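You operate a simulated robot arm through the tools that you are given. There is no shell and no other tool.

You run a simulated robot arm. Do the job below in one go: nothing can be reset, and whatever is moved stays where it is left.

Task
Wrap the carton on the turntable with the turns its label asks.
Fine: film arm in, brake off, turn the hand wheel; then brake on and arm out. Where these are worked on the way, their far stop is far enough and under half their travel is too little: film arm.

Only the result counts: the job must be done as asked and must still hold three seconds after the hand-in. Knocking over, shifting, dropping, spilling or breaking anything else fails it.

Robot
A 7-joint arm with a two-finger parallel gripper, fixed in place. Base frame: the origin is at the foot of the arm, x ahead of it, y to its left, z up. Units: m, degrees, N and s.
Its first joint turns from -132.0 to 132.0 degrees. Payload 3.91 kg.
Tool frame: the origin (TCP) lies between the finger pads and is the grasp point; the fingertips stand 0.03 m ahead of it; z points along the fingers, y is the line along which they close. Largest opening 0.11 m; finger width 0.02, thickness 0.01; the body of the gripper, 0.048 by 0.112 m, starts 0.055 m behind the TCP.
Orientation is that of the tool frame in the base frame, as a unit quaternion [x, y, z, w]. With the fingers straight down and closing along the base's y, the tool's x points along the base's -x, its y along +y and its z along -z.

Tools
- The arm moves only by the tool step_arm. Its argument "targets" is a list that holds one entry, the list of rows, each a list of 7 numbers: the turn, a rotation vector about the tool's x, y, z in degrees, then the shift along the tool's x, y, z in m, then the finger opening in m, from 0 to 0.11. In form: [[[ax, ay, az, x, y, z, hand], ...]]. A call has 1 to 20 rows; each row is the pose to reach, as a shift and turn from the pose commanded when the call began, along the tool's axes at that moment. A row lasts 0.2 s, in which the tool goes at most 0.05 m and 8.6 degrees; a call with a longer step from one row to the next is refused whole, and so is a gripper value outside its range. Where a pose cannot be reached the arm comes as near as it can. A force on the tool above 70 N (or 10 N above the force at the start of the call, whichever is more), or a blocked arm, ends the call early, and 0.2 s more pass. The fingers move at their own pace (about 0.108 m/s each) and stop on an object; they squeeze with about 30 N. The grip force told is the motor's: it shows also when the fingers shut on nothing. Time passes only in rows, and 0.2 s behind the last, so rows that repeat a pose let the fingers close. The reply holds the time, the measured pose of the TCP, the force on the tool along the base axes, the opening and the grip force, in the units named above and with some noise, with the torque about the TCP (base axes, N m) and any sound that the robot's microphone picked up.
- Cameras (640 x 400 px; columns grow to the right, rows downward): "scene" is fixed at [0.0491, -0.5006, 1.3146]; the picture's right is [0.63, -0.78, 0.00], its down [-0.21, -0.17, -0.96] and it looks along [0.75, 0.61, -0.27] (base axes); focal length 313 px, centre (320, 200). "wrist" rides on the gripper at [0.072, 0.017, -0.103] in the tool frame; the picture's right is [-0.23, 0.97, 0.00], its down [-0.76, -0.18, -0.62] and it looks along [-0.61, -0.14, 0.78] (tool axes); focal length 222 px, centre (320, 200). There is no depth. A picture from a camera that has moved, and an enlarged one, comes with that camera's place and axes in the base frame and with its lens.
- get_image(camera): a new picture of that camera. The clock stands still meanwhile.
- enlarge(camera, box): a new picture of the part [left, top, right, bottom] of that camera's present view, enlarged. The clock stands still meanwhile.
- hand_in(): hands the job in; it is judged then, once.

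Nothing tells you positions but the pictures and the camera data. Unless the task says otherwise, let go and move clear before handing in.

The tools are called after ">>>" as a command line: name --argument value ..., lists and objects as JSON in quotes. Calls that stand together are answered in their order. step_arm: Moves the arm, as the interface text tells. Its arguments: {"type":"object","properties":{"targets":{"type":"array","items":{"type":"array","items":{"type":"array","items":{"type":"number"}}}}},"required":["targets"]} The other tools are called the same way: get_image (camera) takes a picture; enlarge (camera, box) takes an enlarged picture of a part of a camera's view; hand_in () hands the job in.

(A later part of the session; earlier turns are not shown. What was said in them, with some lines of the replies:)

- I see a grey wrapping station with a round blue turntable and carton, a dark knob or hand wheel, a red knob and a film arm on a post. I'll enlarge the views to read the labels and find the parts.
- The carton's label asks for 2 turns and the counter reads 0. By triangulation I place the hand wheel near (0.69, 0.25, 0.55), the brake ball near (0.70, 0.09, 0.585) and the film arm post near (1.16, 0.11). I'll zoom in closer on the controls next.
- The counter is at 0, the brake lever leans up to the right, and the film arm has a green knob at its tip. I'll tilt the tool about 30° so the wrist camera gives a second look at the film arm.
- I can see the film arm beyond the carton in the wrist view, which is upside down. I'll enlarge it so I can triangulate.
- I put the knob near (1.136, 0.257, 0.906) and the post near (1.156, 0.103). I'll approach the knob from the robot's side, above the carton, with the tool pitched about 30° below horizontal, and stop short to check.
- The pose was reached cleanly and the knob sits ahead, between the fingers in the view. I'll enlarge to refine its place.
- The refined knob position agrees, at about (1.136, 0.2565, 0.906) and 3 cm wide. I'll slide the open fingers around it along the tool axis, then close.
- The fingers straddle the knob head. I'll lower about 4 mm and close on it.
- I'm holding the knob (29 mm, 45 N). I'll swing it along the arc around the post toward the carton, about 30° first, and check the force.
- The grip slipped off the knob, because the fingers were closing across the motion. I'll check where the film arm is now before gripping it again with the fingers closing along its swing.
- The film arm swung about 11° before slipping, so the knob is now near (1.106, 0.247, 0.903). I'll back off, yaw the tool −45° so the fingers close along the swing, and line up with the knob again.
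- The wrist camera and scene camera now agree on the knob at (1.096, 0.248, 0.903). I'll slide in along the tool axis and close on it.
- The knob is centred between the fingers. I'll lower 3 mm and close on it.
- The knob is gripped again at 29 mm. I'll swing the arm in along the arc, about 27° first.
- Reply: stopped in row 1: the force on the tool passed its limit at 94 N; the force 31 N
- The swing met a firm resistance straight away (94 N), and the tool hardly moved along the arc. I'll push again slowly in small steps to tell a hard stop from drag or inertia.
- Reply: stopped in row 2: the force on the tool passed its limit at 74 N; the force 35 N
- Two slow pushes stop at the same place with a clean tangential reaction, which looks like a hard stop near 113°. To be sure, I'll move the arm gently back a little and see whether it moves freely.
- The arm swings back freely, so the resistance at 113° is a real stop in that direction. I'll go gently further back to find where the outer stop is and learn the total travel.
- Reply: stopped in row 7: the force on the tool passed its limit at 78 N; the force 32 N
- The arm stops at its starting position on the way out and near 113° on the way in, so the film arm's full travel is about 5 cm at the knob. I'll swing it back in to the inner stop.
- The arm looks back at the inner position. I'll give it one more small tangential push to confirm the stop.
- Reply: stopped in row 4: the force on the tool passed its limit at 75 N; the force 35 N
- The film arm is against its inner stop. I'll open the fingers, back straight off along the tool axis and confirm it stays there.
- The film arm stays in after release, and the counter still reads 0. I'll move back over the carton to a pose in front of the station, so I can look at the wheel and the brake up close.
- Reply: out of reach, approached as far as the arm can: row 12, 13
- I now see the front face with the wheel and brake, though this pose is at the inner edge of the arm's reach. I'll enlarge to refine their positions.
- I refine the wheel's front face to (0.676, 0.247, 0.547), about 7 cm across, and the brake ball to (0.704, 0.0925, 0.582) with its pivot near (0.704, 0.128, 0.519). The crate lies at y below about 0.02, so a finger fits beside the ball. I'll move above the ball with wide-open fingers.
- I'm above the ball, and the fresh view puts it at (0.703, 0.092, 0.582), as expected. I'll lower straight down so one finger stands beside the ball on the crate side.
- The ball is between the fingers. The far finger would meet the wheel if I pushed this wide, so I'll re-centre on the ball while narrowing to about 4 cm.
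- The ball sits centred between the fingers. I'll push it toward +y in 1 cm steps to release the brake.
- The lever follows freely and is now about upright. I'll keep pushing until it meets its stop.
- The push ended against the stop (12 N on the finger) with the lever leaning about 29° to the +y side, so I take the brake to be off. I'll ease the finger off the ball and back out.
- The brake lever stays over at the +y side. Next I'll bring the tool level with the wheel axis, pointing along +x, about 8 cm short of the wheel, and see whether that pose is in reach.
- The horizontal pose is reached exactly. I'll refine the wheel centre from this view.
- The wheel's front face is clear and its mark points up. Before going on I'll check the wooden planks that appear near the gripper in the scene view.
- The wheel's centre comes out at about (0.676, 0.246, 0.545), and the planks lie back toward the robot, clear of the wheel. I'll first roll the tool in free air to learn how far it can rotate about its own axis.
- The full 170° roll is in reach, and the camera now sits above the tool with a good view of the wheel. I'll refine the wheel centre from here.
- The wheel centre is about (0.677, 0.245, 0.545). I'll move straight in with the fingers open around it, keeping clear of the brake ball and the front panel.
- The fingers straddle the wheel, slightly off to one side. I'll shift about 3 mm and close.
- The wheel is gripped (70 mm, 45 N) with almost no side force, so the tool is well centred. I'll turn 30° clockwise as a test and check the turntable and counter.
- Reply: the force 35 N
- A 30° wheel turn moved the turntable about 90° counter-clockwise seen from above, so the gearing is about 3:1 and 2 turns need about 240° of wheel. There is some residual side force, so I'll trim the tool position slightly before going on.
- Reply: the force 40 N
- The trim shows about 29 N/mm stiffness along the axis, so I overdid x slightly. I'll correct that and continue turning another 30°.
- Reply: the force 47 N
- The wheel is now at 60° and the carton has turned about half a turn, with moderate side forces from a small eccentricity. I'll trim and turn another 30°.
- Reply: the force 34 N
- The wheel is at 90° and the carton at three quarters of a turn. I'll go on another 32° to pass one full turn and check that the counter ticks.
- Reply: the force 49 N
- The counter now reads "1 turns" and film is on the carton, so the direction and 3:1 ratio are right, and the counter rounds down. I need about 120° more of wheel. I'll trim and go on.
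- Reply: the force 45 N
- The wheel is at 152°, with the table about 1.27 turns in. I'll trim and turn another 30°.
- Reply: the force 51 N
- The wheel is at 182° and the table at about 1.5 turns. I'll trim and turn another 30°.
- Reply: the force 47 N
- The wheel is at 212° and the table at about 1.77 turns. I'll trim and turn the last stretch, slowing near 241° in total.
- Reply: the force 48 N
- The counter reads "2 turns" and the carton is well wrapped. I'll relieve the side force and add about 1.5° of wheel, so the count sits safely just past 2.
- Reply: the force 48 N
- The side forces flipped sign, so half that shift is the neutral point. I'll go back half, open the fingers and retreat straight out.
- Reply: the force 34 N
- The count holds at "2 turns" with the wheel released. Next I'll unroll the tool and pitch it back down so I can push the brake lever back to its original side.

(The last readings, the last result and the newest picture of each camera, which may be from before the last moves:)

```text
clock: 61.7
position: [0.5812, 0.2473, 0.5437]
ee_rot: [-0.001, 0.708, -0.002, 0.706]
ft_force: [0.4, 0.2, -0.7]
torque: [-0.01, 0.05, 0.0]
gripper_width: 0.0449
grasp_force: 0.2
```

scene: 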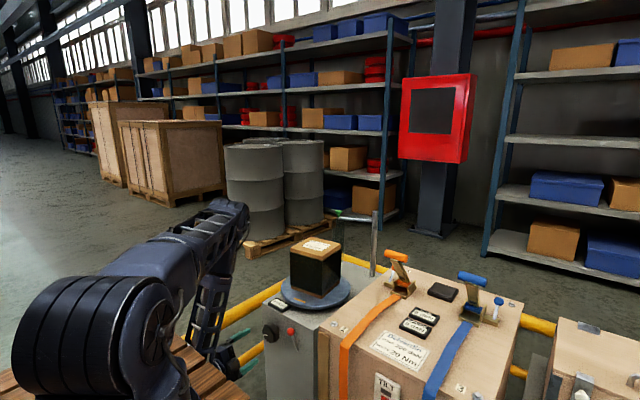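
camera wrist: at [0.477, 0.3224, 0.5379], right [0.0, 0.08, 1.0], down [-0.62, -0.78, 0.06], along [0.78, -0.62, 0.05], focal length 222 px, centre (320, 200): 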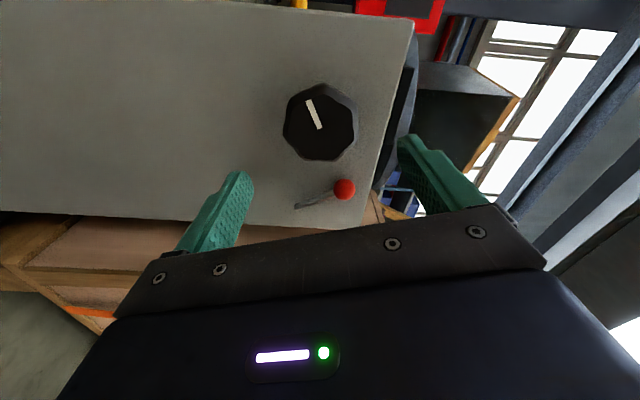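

The tool is level with zero roll. I'll rise and pitch down to the spot above and in front of the brake ball.

>>> step_arm --targets '[[[0, 7.5, 0, -0.025, -0.0105, 0.0, 0.045], [0, 15, 0, -0.05, -0.021, 0.003, 0.045], [0, 22.5, 0, -0.07, -0.0315, 0.01, 0.045], [0, 30, 0, -0.09, -0.042, 0.018, 0.045], [0, 37.5, 0, -0.11, -0.0525, 0.027, 0.045], [0, 45, 0, -0.125, -0.063, 0.036, 0.045], [0, 52.5, 0, -0.14, -0.0735, 0.045, 0.045], [0, 60, 0, -0.15, -0.084, 0.053, 0.045], [0, 60, 0, -0.15, -0.084, 0.053, 0.045]]]'

>>> get_image --camera "wrist"

>>> enlarge --camera "scene" --box '[230, 270, 350, 370]'

```text
clock: 63.7
position: [0.6355, 0.1638, 0.6954]
ee_rot: [0.0, 0.966, 0.0, 0.258]
ft_force: [-0.1, 0.2, -0.1]
torque: [0.0, 0.0, 0.02]
gripper_width: 0.0449
grasp_force: 0.0
```

```text
taken
camera wrist: at [0.5201, 0.1817, 0.7473], right [0.2, 0.97, 0.11], down [0.35, -0.18, 0.92], along [0.92, -0.14, -0.38], focal length 222 px, centre (320, 200)
```

wrist: 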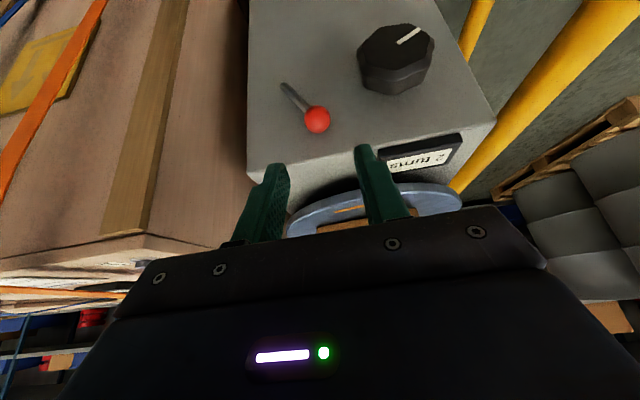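

```text
4.00 times, centred on (290, 320) of scene
camera zoom: at [0.0491, -0.5006, 1.3146], right [0.63, -0.78, 0.0], down [-0.21, -0.17, -0.96], along [0.75, 0.61, -0.27], focal length 1251 px, centre (440, -280)
```

zoom: 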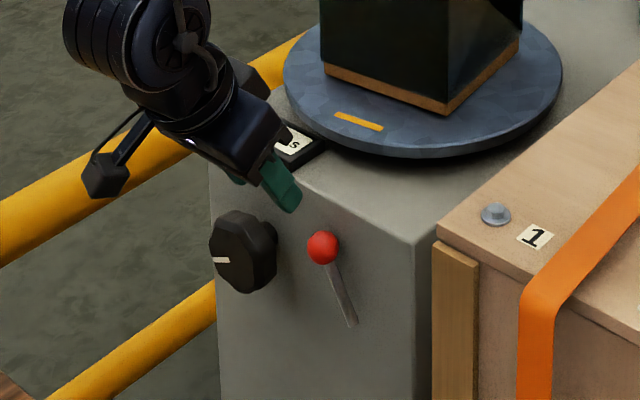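

I'm in the same pose as before, with the ball at (0.702, 0.162, 0.582) between the fingers' line of approach. I'll slide down around it.

>>> step_arm --targets '[[[0, 0, 0, 0, -0.0015, 0.03, 0.045], [0, 0, 0, 0.0005, -0.0015, 0.06, 0.045], [0, 0, 0, 0.001, -0.0015, 0.09, 0.045], [0, 0, 0, 0.001, -0.0015, 0.1096, 0.045], [0, 0, 0, 0.001, -0.0015, 0.1096, 0.045]]]'

>>> enlarge --camera "wrist" --box '[200, 50, 440, 250]'

```text
clock: 64.9
position: [0.6882, 0.1609, 0.5995]
ee_rot: [0.0, 0.966, -0.001, 0.258]
ft_force: [0.9, 0.2, -0.2]
torque: [-0.01, 0.0, -0.01]
gripper_width: 0.0452
grasp_force: 0.0
```

```text
2.00 times, centred on (320, 150) of wrist
camera zoom: at [0.5749, 0.1796, 0.6523], right [0.2, 0.97, 0.11], down [0.35, -0.18, 0.92], along [0.92, -0.14, -0.37], focal length 444 px, centre (320, 300)
```

zoom: 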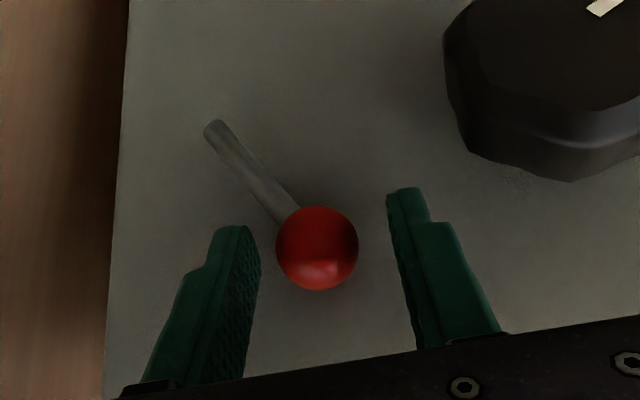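

The ball is between the fingers. I'll narrow the gap to keep the gripper body well away from the crate, then push the lever toward −y to set the brake.

>>> step_arm --targets '[[[0, 0, 0, 0, 0, 0, 0.034], [0, 0, 0, 0, -0.008, 0, 0.034], [0, 0, 0, 0, -0.016, 0, 0.034], [0, 0, 0, 0, -0.024, 0, 0.034], [0, 0, 0, 0, -0.032, 0, 0.034], [0, 0, 0, 0, -0.04, 0, 0.034], [0, 0, 0, 0, -0.048, 0, 0.034], [0, 0, 0, 0, -0.055, 0, 0.034], [0, 0, 0, 0, -0.06, 0, 0.034], [0, 0, 0, 0, -0.065, 0, 0.034], [0, 0, 0, 0, -0.069, 0, 0.034], [0, 0, 0, 0, -0.072, 0, 0.034]]]'

>>> enlarge --camera "wrist" --box '[200, 50, 440, 250]'

>>> enlarge --camera "scene" --box '[230, 270, 350, 370]'

```text
clock: 67.5
position: [0.6882, 0.0903, 0.599]
ee_rot: [0.0, 0.966, 0.0, 0.258]
ft_force: [-0.7, -0.5, -0.4]
torque: [0.02, 0.02, -0.03]
gripper_width: 0.0341
grasp_force: 0.1
```

```text
2.00 times, centred on (320, 150) of wrist
camera zoom: at [0.5738, 0.1073, 0.652], right [0.2, 0.97, 0.11], down [0.35, -0.18, 0.92], along [0.92, -0.14, -0.37], focal length 444 px, centre (320, 300)
```

zoom: 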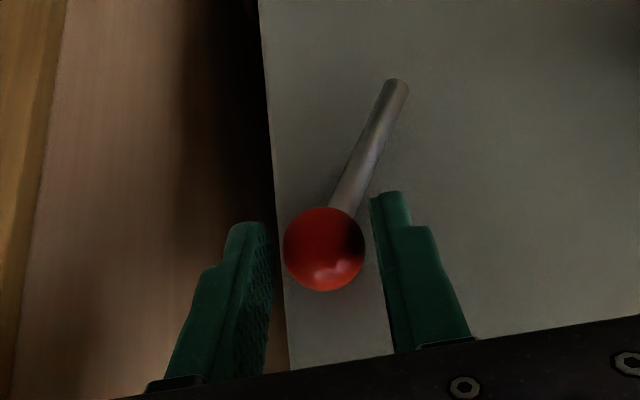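

```text
4.00 times, centred on (290, 320) of scene
camera zoom: at [0.0491, -0.5006, 1.3146], right [0.63, -0.78, 0.0], down [-0.21, -0.17, -0.96], along [0.75, 0.61, -0.27], focal length 1251 px, centre (440, -280)
```

zoom: 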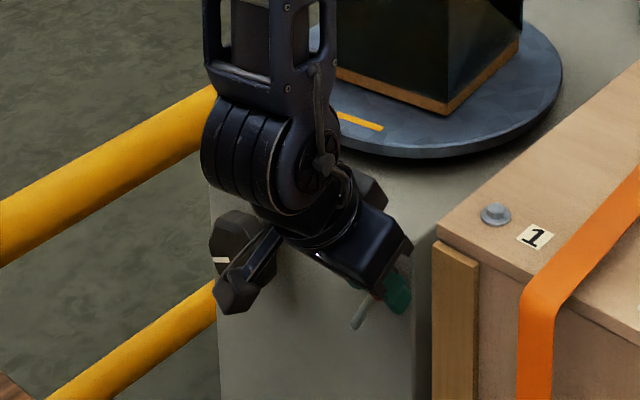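

The lever has come back over but no stop force shows yet. I'll push a few millimetres more until the stop is felt.

>>> step_arm --targets '[[[0, 0, 0, 0, -0.002, 0, 0.034], [0, 0, 0, 0, -0.004, 0, 0.034], [0, 0, 0, 0, -0.006, 0, 0.034], [0, 0, 0, 0, -0.007, 0, 0.034]]]'

>>> enlarge --camera "wrist" --box '[200, 50, 440, 250]'

```text
clock: 68.5
position: [0.6886, 0.0835, 0.5987]
ee_rot: [0.0, 0.966, -0.001, 0.258]
ft_force: [-2.1, 10.9, -0.9]
torque: [0.19, 0.05, 0.19]
gripper_width: 0.0396
grasp_force: 5.2
```

```text
2.00 times, centred on (320, 150) of wrist
camera zoom: at [0.5739, 0.101, 0.6519], right [0.2, 0.97, 0.11], down [0.35, -0.18, 0.92], along [0.92, -0.14, -0.37], focal length 444 px, centre (320, 300)
```

zoom: 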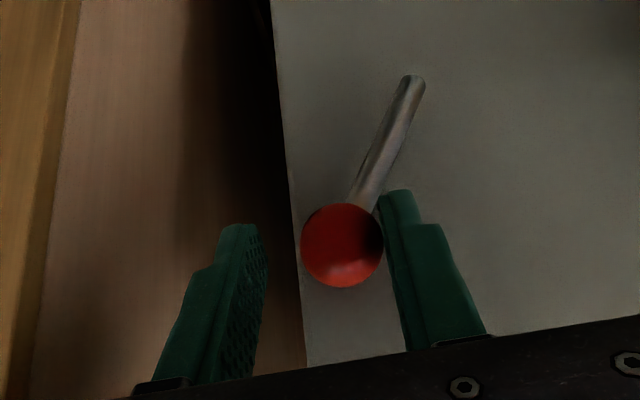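

The stop is felt (11 N), so the brake is back on. I'll ease off the ball, back out and check everything.

>>> step_arm --targets '[[[0, 0, 0, 0, 0.005, 0, 0.04], [0, 0, 0, 0, 0.008, 0, 0.045], [0, 0, 0, 0, 0.008, -0.03, 0.045], [0, 0, 0, 0, 0.008, -0.07, 0.05], [0, 0, 0, 0, 0.008, -0.11, 0.05], [0, 0, 0, 0, 0.008, -0.13, 0.05]]]'

>>> enlarge --camera "scene" --box '[230, 250, 370, 370]'

>>> get_image --camera "wrist"

```text
clock: 69.9
position: [0.6249, 0.0899, 0.7104]
ee_rot: [0.0, 0.966, -0.001, 0.258]
ft_force: [-0.9, -0.5, 0.0]
torque: [0.02, 0.01, -0.01]
gripper_width: 0.0502
grasp_force: 0.1
```

```text
3.33 times, centred on (300, 310) of scene
camera zoom: at [0.0491, -0.5006, 1.3146], right [0.63, -0.78, 0.0], down [-0.21, -0.17, -0.96], along [0.75, 0.61, -0.27], focal length 1042 px, centre (387, -167)
```

zoom: 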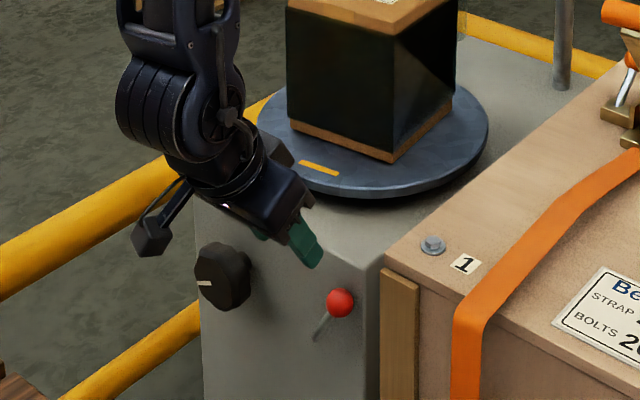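

```text
taken
camera wrist: at [0.5091, 0.1072, 0.7648], right [0.2, 0.97, 0.11], down [0.35, -0.18, 0.92], along [0.92, -0.14, -0.37], focal length 222 px, centre (320, 200)
```

wrist: 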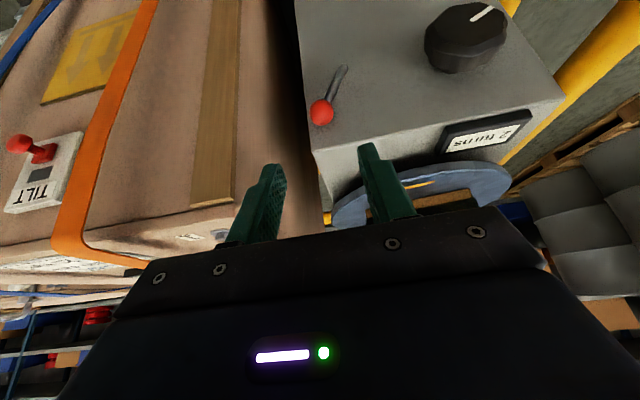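

The brake lever is back in its starting lean and the counter reads 2. I'll rise clear of the station before going back over the carton to the film arm.

>>> step_arm --targets '[[[0, -4, 0, -0.0169, 0.0243, -0.0364, 0.05], [0, -8, 0, -0.0337, 0.0486, -0.0729, 0.05], [0, -13, 0, -0.0506, 0.0729, -0.1093, 0.07], [0, -17, 0, -0.0674, 0.0971, -0.1457, 0.07], [0, -21, 0, -0.0843, 0.1214, -0.1821, 0.07], [0, -26, 0, -0.1011, 0.1457, -0.2186, 0.07], [0, -30, 0, -0.118, 0.17, -0.255, 0.07], [0, -30, 0, -0.118, 0.17, -0.255, 0.07]]]'

```text
clock: 71.7
position: [0.5983, 0.2628, 0.9905]
ee_rot: [-0.001, 0.866, 0.0, 0.5]
ft_force: [0.4, 0.1, 0.9]
torque: [-0.01, -0.02, 0.02]
gripper_width: 0.0701
grasp_force: 0.1
```

I'm clear above, in front of the carton. I'll fly over it to the pre-grasp pose by the film arm knob, with the tool yawed −45° as before.

>>> step_arm --targets '[[[3.9, 0, 2.25, -0.0193, 0.0053, 0.0398, 0.07], [7.8, 0, 4.5, -0.0385, 0.0105, 0.0795, 0.07], [11.7, 0, 6.75, -0.0578, 0.0158, 0.1193, 0.07], [15.6, 0, 9, -0.0771, 0.0211, 0.159, 0.07], [19.5, 0, 11.25, -0.0964, 0.0264, 0.1988, 0.07], [23.4, 0, 13.5, -0.1156, 0.0316, 0.2386, 0.07], [27.3, 0, 15.75, -0.1349, 0.0369, 0.2783, 0.07], [31.2, 0, 18, -0.1542, 0.0422, 0.3181, 0.07], [35.1, 0, 20.25, -0.1734, 0.0474, 0.3578, 0.07], [39, 0, 22.5, -0.1927, 0.0527, 0.3976, 0.07], [39, 0, 22.5, -0.1927, 0.0527, 0.3976, 0.07]]]'

>>> get_image --camera "wrist"

>>> enlarge --camera "scene" --box '[300, 180, 400, 260]'

```text
clock: 74.1
position: [1.039, 0.3147, 0.9603]
ee_rot: [0.332, 0.8, -0.193, 0.461]
ft_force: [0.1, -0.2, 0.1]
torque: [0.02, -0.01, 0.0]
gripper_width: 0.0701
grasp_force: 0.1
```

```text
taken
camera wrist: at [0.9633, 0.4158, 0.9483], right [0.77, 0.61, 0.19], down [-0.24, -0.01, 0.97], along [0.59, -0.79, 0.13], focal length 222 px, centre (320, 200)
```

wrist: 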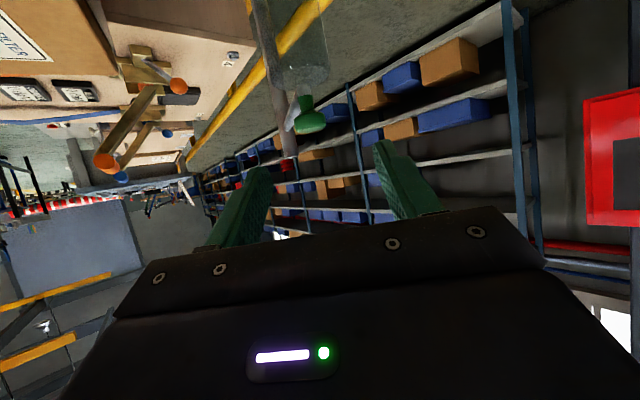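

```text
5.00 times, centred on (350, 220) of scene
camera zoom: at [0.0491, -0.5006, 1.3146], right [0.63, -0.78, 0.0], down [-0.21, -0.17, -0.96], along [0.75, 0.61, -0.27], focal length 1563 px, centre (170, 100)
```

zoom: 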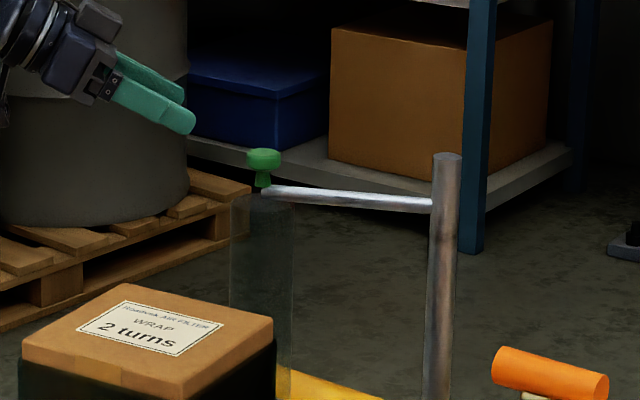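

The film arm is still in, with the knob where I left it at about (1.096, 0.247). I'll slide in and close on the knob.

>>> step_arm --targets '[[[0, 0, 0, 0.0023, -0.009, 0.032, 0.07], [0, 0, 0, 0.0046, -0.009, 0.064, 0.07], [0, 0, 0, 0.0069, -0.009, 0.096, 0.07], [0, 0, 0, 0.0069, -0.009, 0.096, 0.07], [0, 0, 0, 0.0069, -0.009, 0.096, 0.03], [0, 0, 0, 0.0069, -0.009, 0.096, 0.0], [0, 0, 0, 0.0069, -0.009, 0.096, 0.0]]]'

>>> enlarge --camera "wrist" --box '[200, 60, 440, 220]'

```text
clock: 75.7
position: [1.0895, 0.2525, 0.9034]
ee_rot: [0.331, 0.8, -0.193, 0.462]
ft_force: [16.8, 8.7, -0.1]
torque: [0.19, 0.08, 0.29]
gripper_width: 0.029
grasp_force: 45.4
```

```text
2.50 times, centred on (320, 140) of wrist
camera zoom: at [1.0118, 0.3535, 0.8926], right [0.77, 0.61, 0.2], down [-0.24, -0.01, 0.97], along [0.59, -0.79, 0.13], focal length 555 px, centre (320, 350)
```

zoom: 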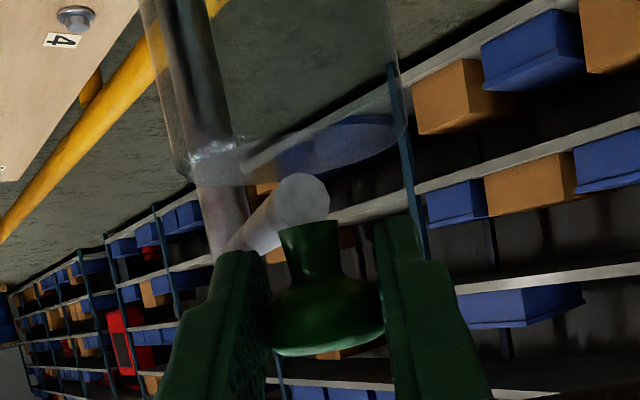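

The knob is gripped at 29 mm. I'll swing the film arm back out along its arc until it reaches the outer stop.

>>> step_arm --targets '[[[0, 0, 0, -0.001, 0.0048, 0.0018, 0.0], [0, 0, 0, -0.0021, 0.0095, 0.0037, 0.0], [0, 0, 0, -0.0034, 0.0143, 0.0059, 0.0], [0, 0, 0, -0.0047, 0.0191, 0.0081, 0.0], [0, 0, 0, -0.0061, 0.0237, 0.0106, 0.0], [0, 0, 0, -0.0076, 0.0283, 0.0131, 0.0], [0, 0, 0, -0.009, 0.0321, 0.0155, 0.0], [0, 0, 0, -0.0103, 0.0358, 0.0178, 0.0], [0, 0, 0, -0.0116, 0.0392, 0.0201, 0.0], [0, 0, 0, -0.0126, 0.0415, 0.0217, 0.0], [0, 0, 0, -0.0134, 0.0434, 0.0231, 0.0]]]'

>>> enlarge --camera "scene" --box '[310, 190, 390, 250]'

>>> enlarge --camera "wrist" --box '[200, 60, 440, 220]'

```text
clock: 78.0
position: [1.1353, 0.2597, 0.905]
ee_rot: [0.334, 0.799, -0.197, 0.46]
ft_force: [-34.3, -11.1, 12.7]
torque: [-0.29, 0.42, -0.6]
gripper_width: 0.0294
grasp_force: 45.0
stopped in row 11: the force on the tool passed its limit at 80 N (the readings are from after the stop); the commanded pose is now the measured one
```

```text
6.67 times, centred on (350, 220) of scene
camera zoom: at [0.0491, -0.5006, 1.3146], right [0.63, -0.78, 0.0], down [-0.21, -0.17, -0.96], along [0.75, 0.61, -0.27], focal length 2084 px, centre (120, 67)
```

zoom: 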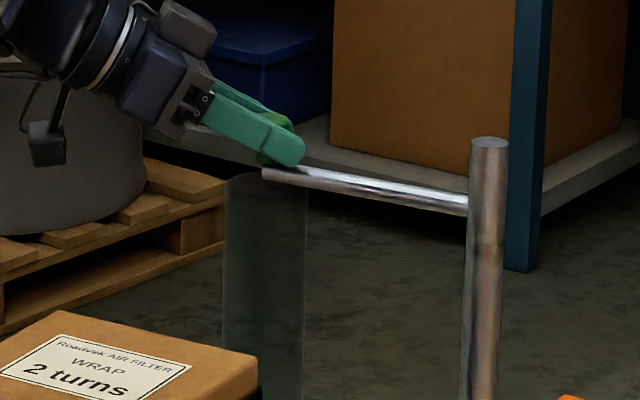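

```text
2.50 times, centred on (320, 140) of wrist
camera zoom: at [1.0592, 0.3617, 0.8934], right [0.78, 0.6, 0.19], down [-0.23, -0.01, 0.97], along [0.59, -0.8, 0.14], focal length 555 px, centre (320, 350)
```

zoom: 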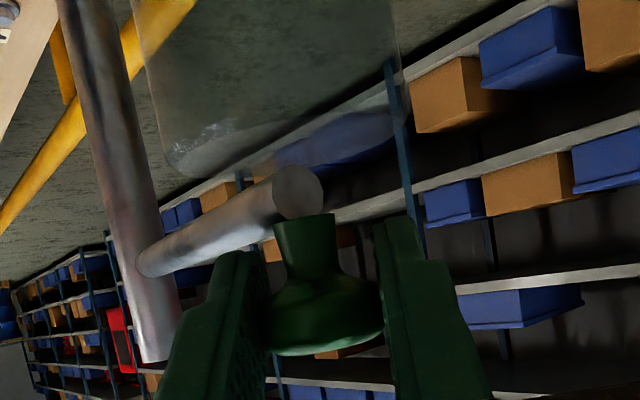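

The film arm is against its outer stop. I'll ease off slightly, open and back straight out.

>>> step_arm --targets '[[[0, 0, 0, 0, -0.001, 0, 0.0], [0, 0, 0, 0, -0.001, 0, 0.07], [0, 0, 0, 0, -0.001, 0, 0.07], [0, 0, 0, 0, -0.001, -0.03, 0.07], [0, 0, 0, -0.005, -0.001, -0.07, 0.07], [0, 0, 0, -0.01, -0.001, -0.11, 0.07], [0, 0, 0, -0.015, -0.001, -0.14, 0.07]]]'

>>> enlarge --camera "scene" --box '[310, 190, 390, 250]'

>>> enlarge --camera "scene" --box '[240, 240, 400, 360]'

```text
clock: 79.6
position: [1.057, 0.3426, 0.9864]
ee_rot: [0.333, 0.799, -0.197, 0.46]
ft_force: [0.6, -1.2, -0.9]
torque: [-0.02, -0.01, -0.01]
gripper_width: 0.0698
grasp_force: 0.1
```

```text
6.67 times, centred on (350, 220) of scene
camera zoom: at [0.0491, -0.5006, 1.3146], right [0.63, -0.78, 0.0], down [-0.21, -0.17, -0.96], along [0.75, 0.61, -0.27], focal length 2084 px, centre (120, 67)
```

zoom: 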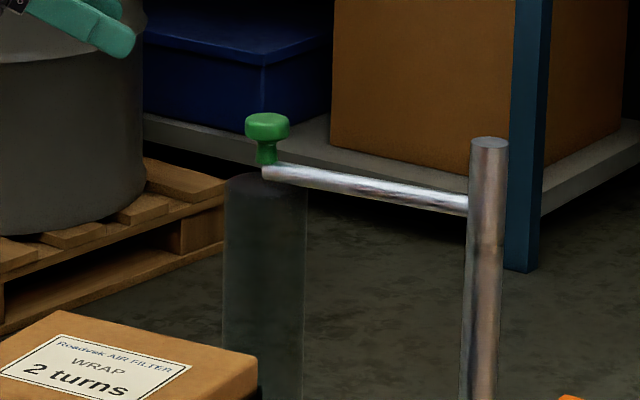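

```text
3.33 times, centred on (320, 300) of scene
camera zoom: at [0.0491, -0.5006, 1.3146], right [0.63, -0.78, 0.0], down [-0.21, -0.17, -0.96], along [0.75, 0.61, -0.27], focal length 1042 px, centre (320, -133)
```

zoom: 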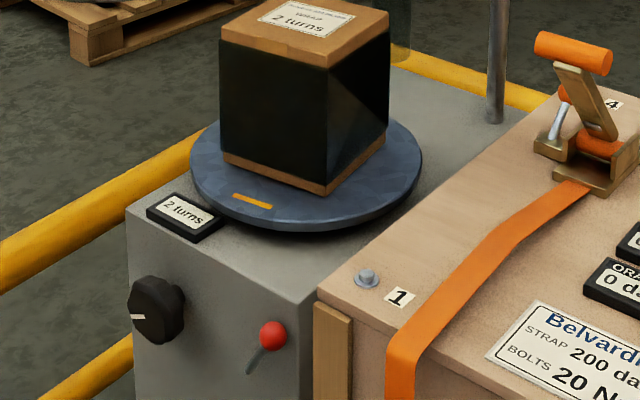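

The film arm is out, the brake is on, the counter reads 2 and the carton is wrapped. I'll raise and pull the arm well clear, then take a last look.

>>> step_arm --targets '[[[0, 0, 0, -0.0084, -0.0265, -0.0355, 0.07], [0, 0, 0, -0.0168, -0.053, -0.071, 0.07], [0, 0, 0, -0.0251, -0.0795, -0.1065, 0.07], [0, 0, 0, -0.0335, -0.106, -0.142, 0.07], [0, 0, 0, -0.0419, -0.1325, -0.1775, 0.07], [0, 0, 0, -0.0503, -0.159, -0.213, 0.07], [0, 0, 0, -0.0586, -0.1855, -0.2485, 0.07], [0, 0, 0, -0.067, -0.212, -0.284, 0.07], [0, 0, 0, -0.067, -0.212, -0.284, 0.07]]]'

>>> get_image --camera "scene"

>>> enlarge --camera "scene" --box '[240, 200, 400, 360]'

```text
clock: 81.6
position: [0.7574, 0.3446, 1.1886]
ee_rot: [0.332, 0.799, -0.196, 0.461]
ft_force: [0.2, 1.2, -0.4]
torque: [0.0, -0.02, -0.02]
gripper_width: 0.0699
grasp_force: 0.1
```

```text
taken
```

scene: 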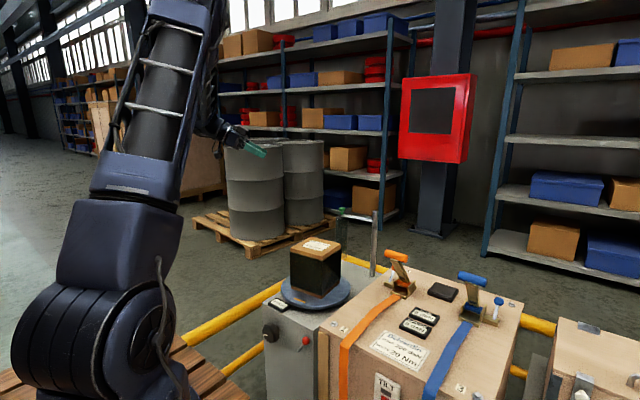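

```text
2.50 times, centred on (320, 280) of scene
camera zoom: at [0.0491, -0.5006, 1.3146], right [0.63, -0.78, 0.0], down [-0.21, -0.17, -0.96], along [0.75, 0.61, -0.27], focal length 782 px, centre (320, 0)
```

zoom: 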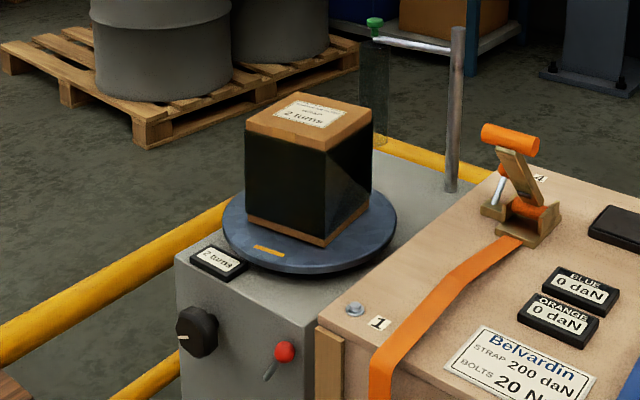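

The carton is wrapped with the counter at "2 turns". The brake lever is back on, the film arm is at its outer stop, and the robot is clear with nothing else moved. I'm handing in.

>>> hand_in

```text
The job is handed in.
```

The carton is wrapped with the 2 turns its label asks for, and the job is handed in. I don't have the judge's verdict yet.

- **Wrap:** the counter reads "2 turns" and film covers the carton's sides. By wheel angle the table made just over two turns (about 2.02).
- **Film arm:** it was against its inner stop during the wrap and is now back at its outer stop. My first grip slipped off the knob. I also swung the arm back out once to find its stops before setting it in for the wrap.
- **Brake:** it was off for the turning and is now back on, with the lever against its stop.
- **Surroundings:** the crate, straps and everything else look untouched in the last picture. The robot has let go and is clear of the station.
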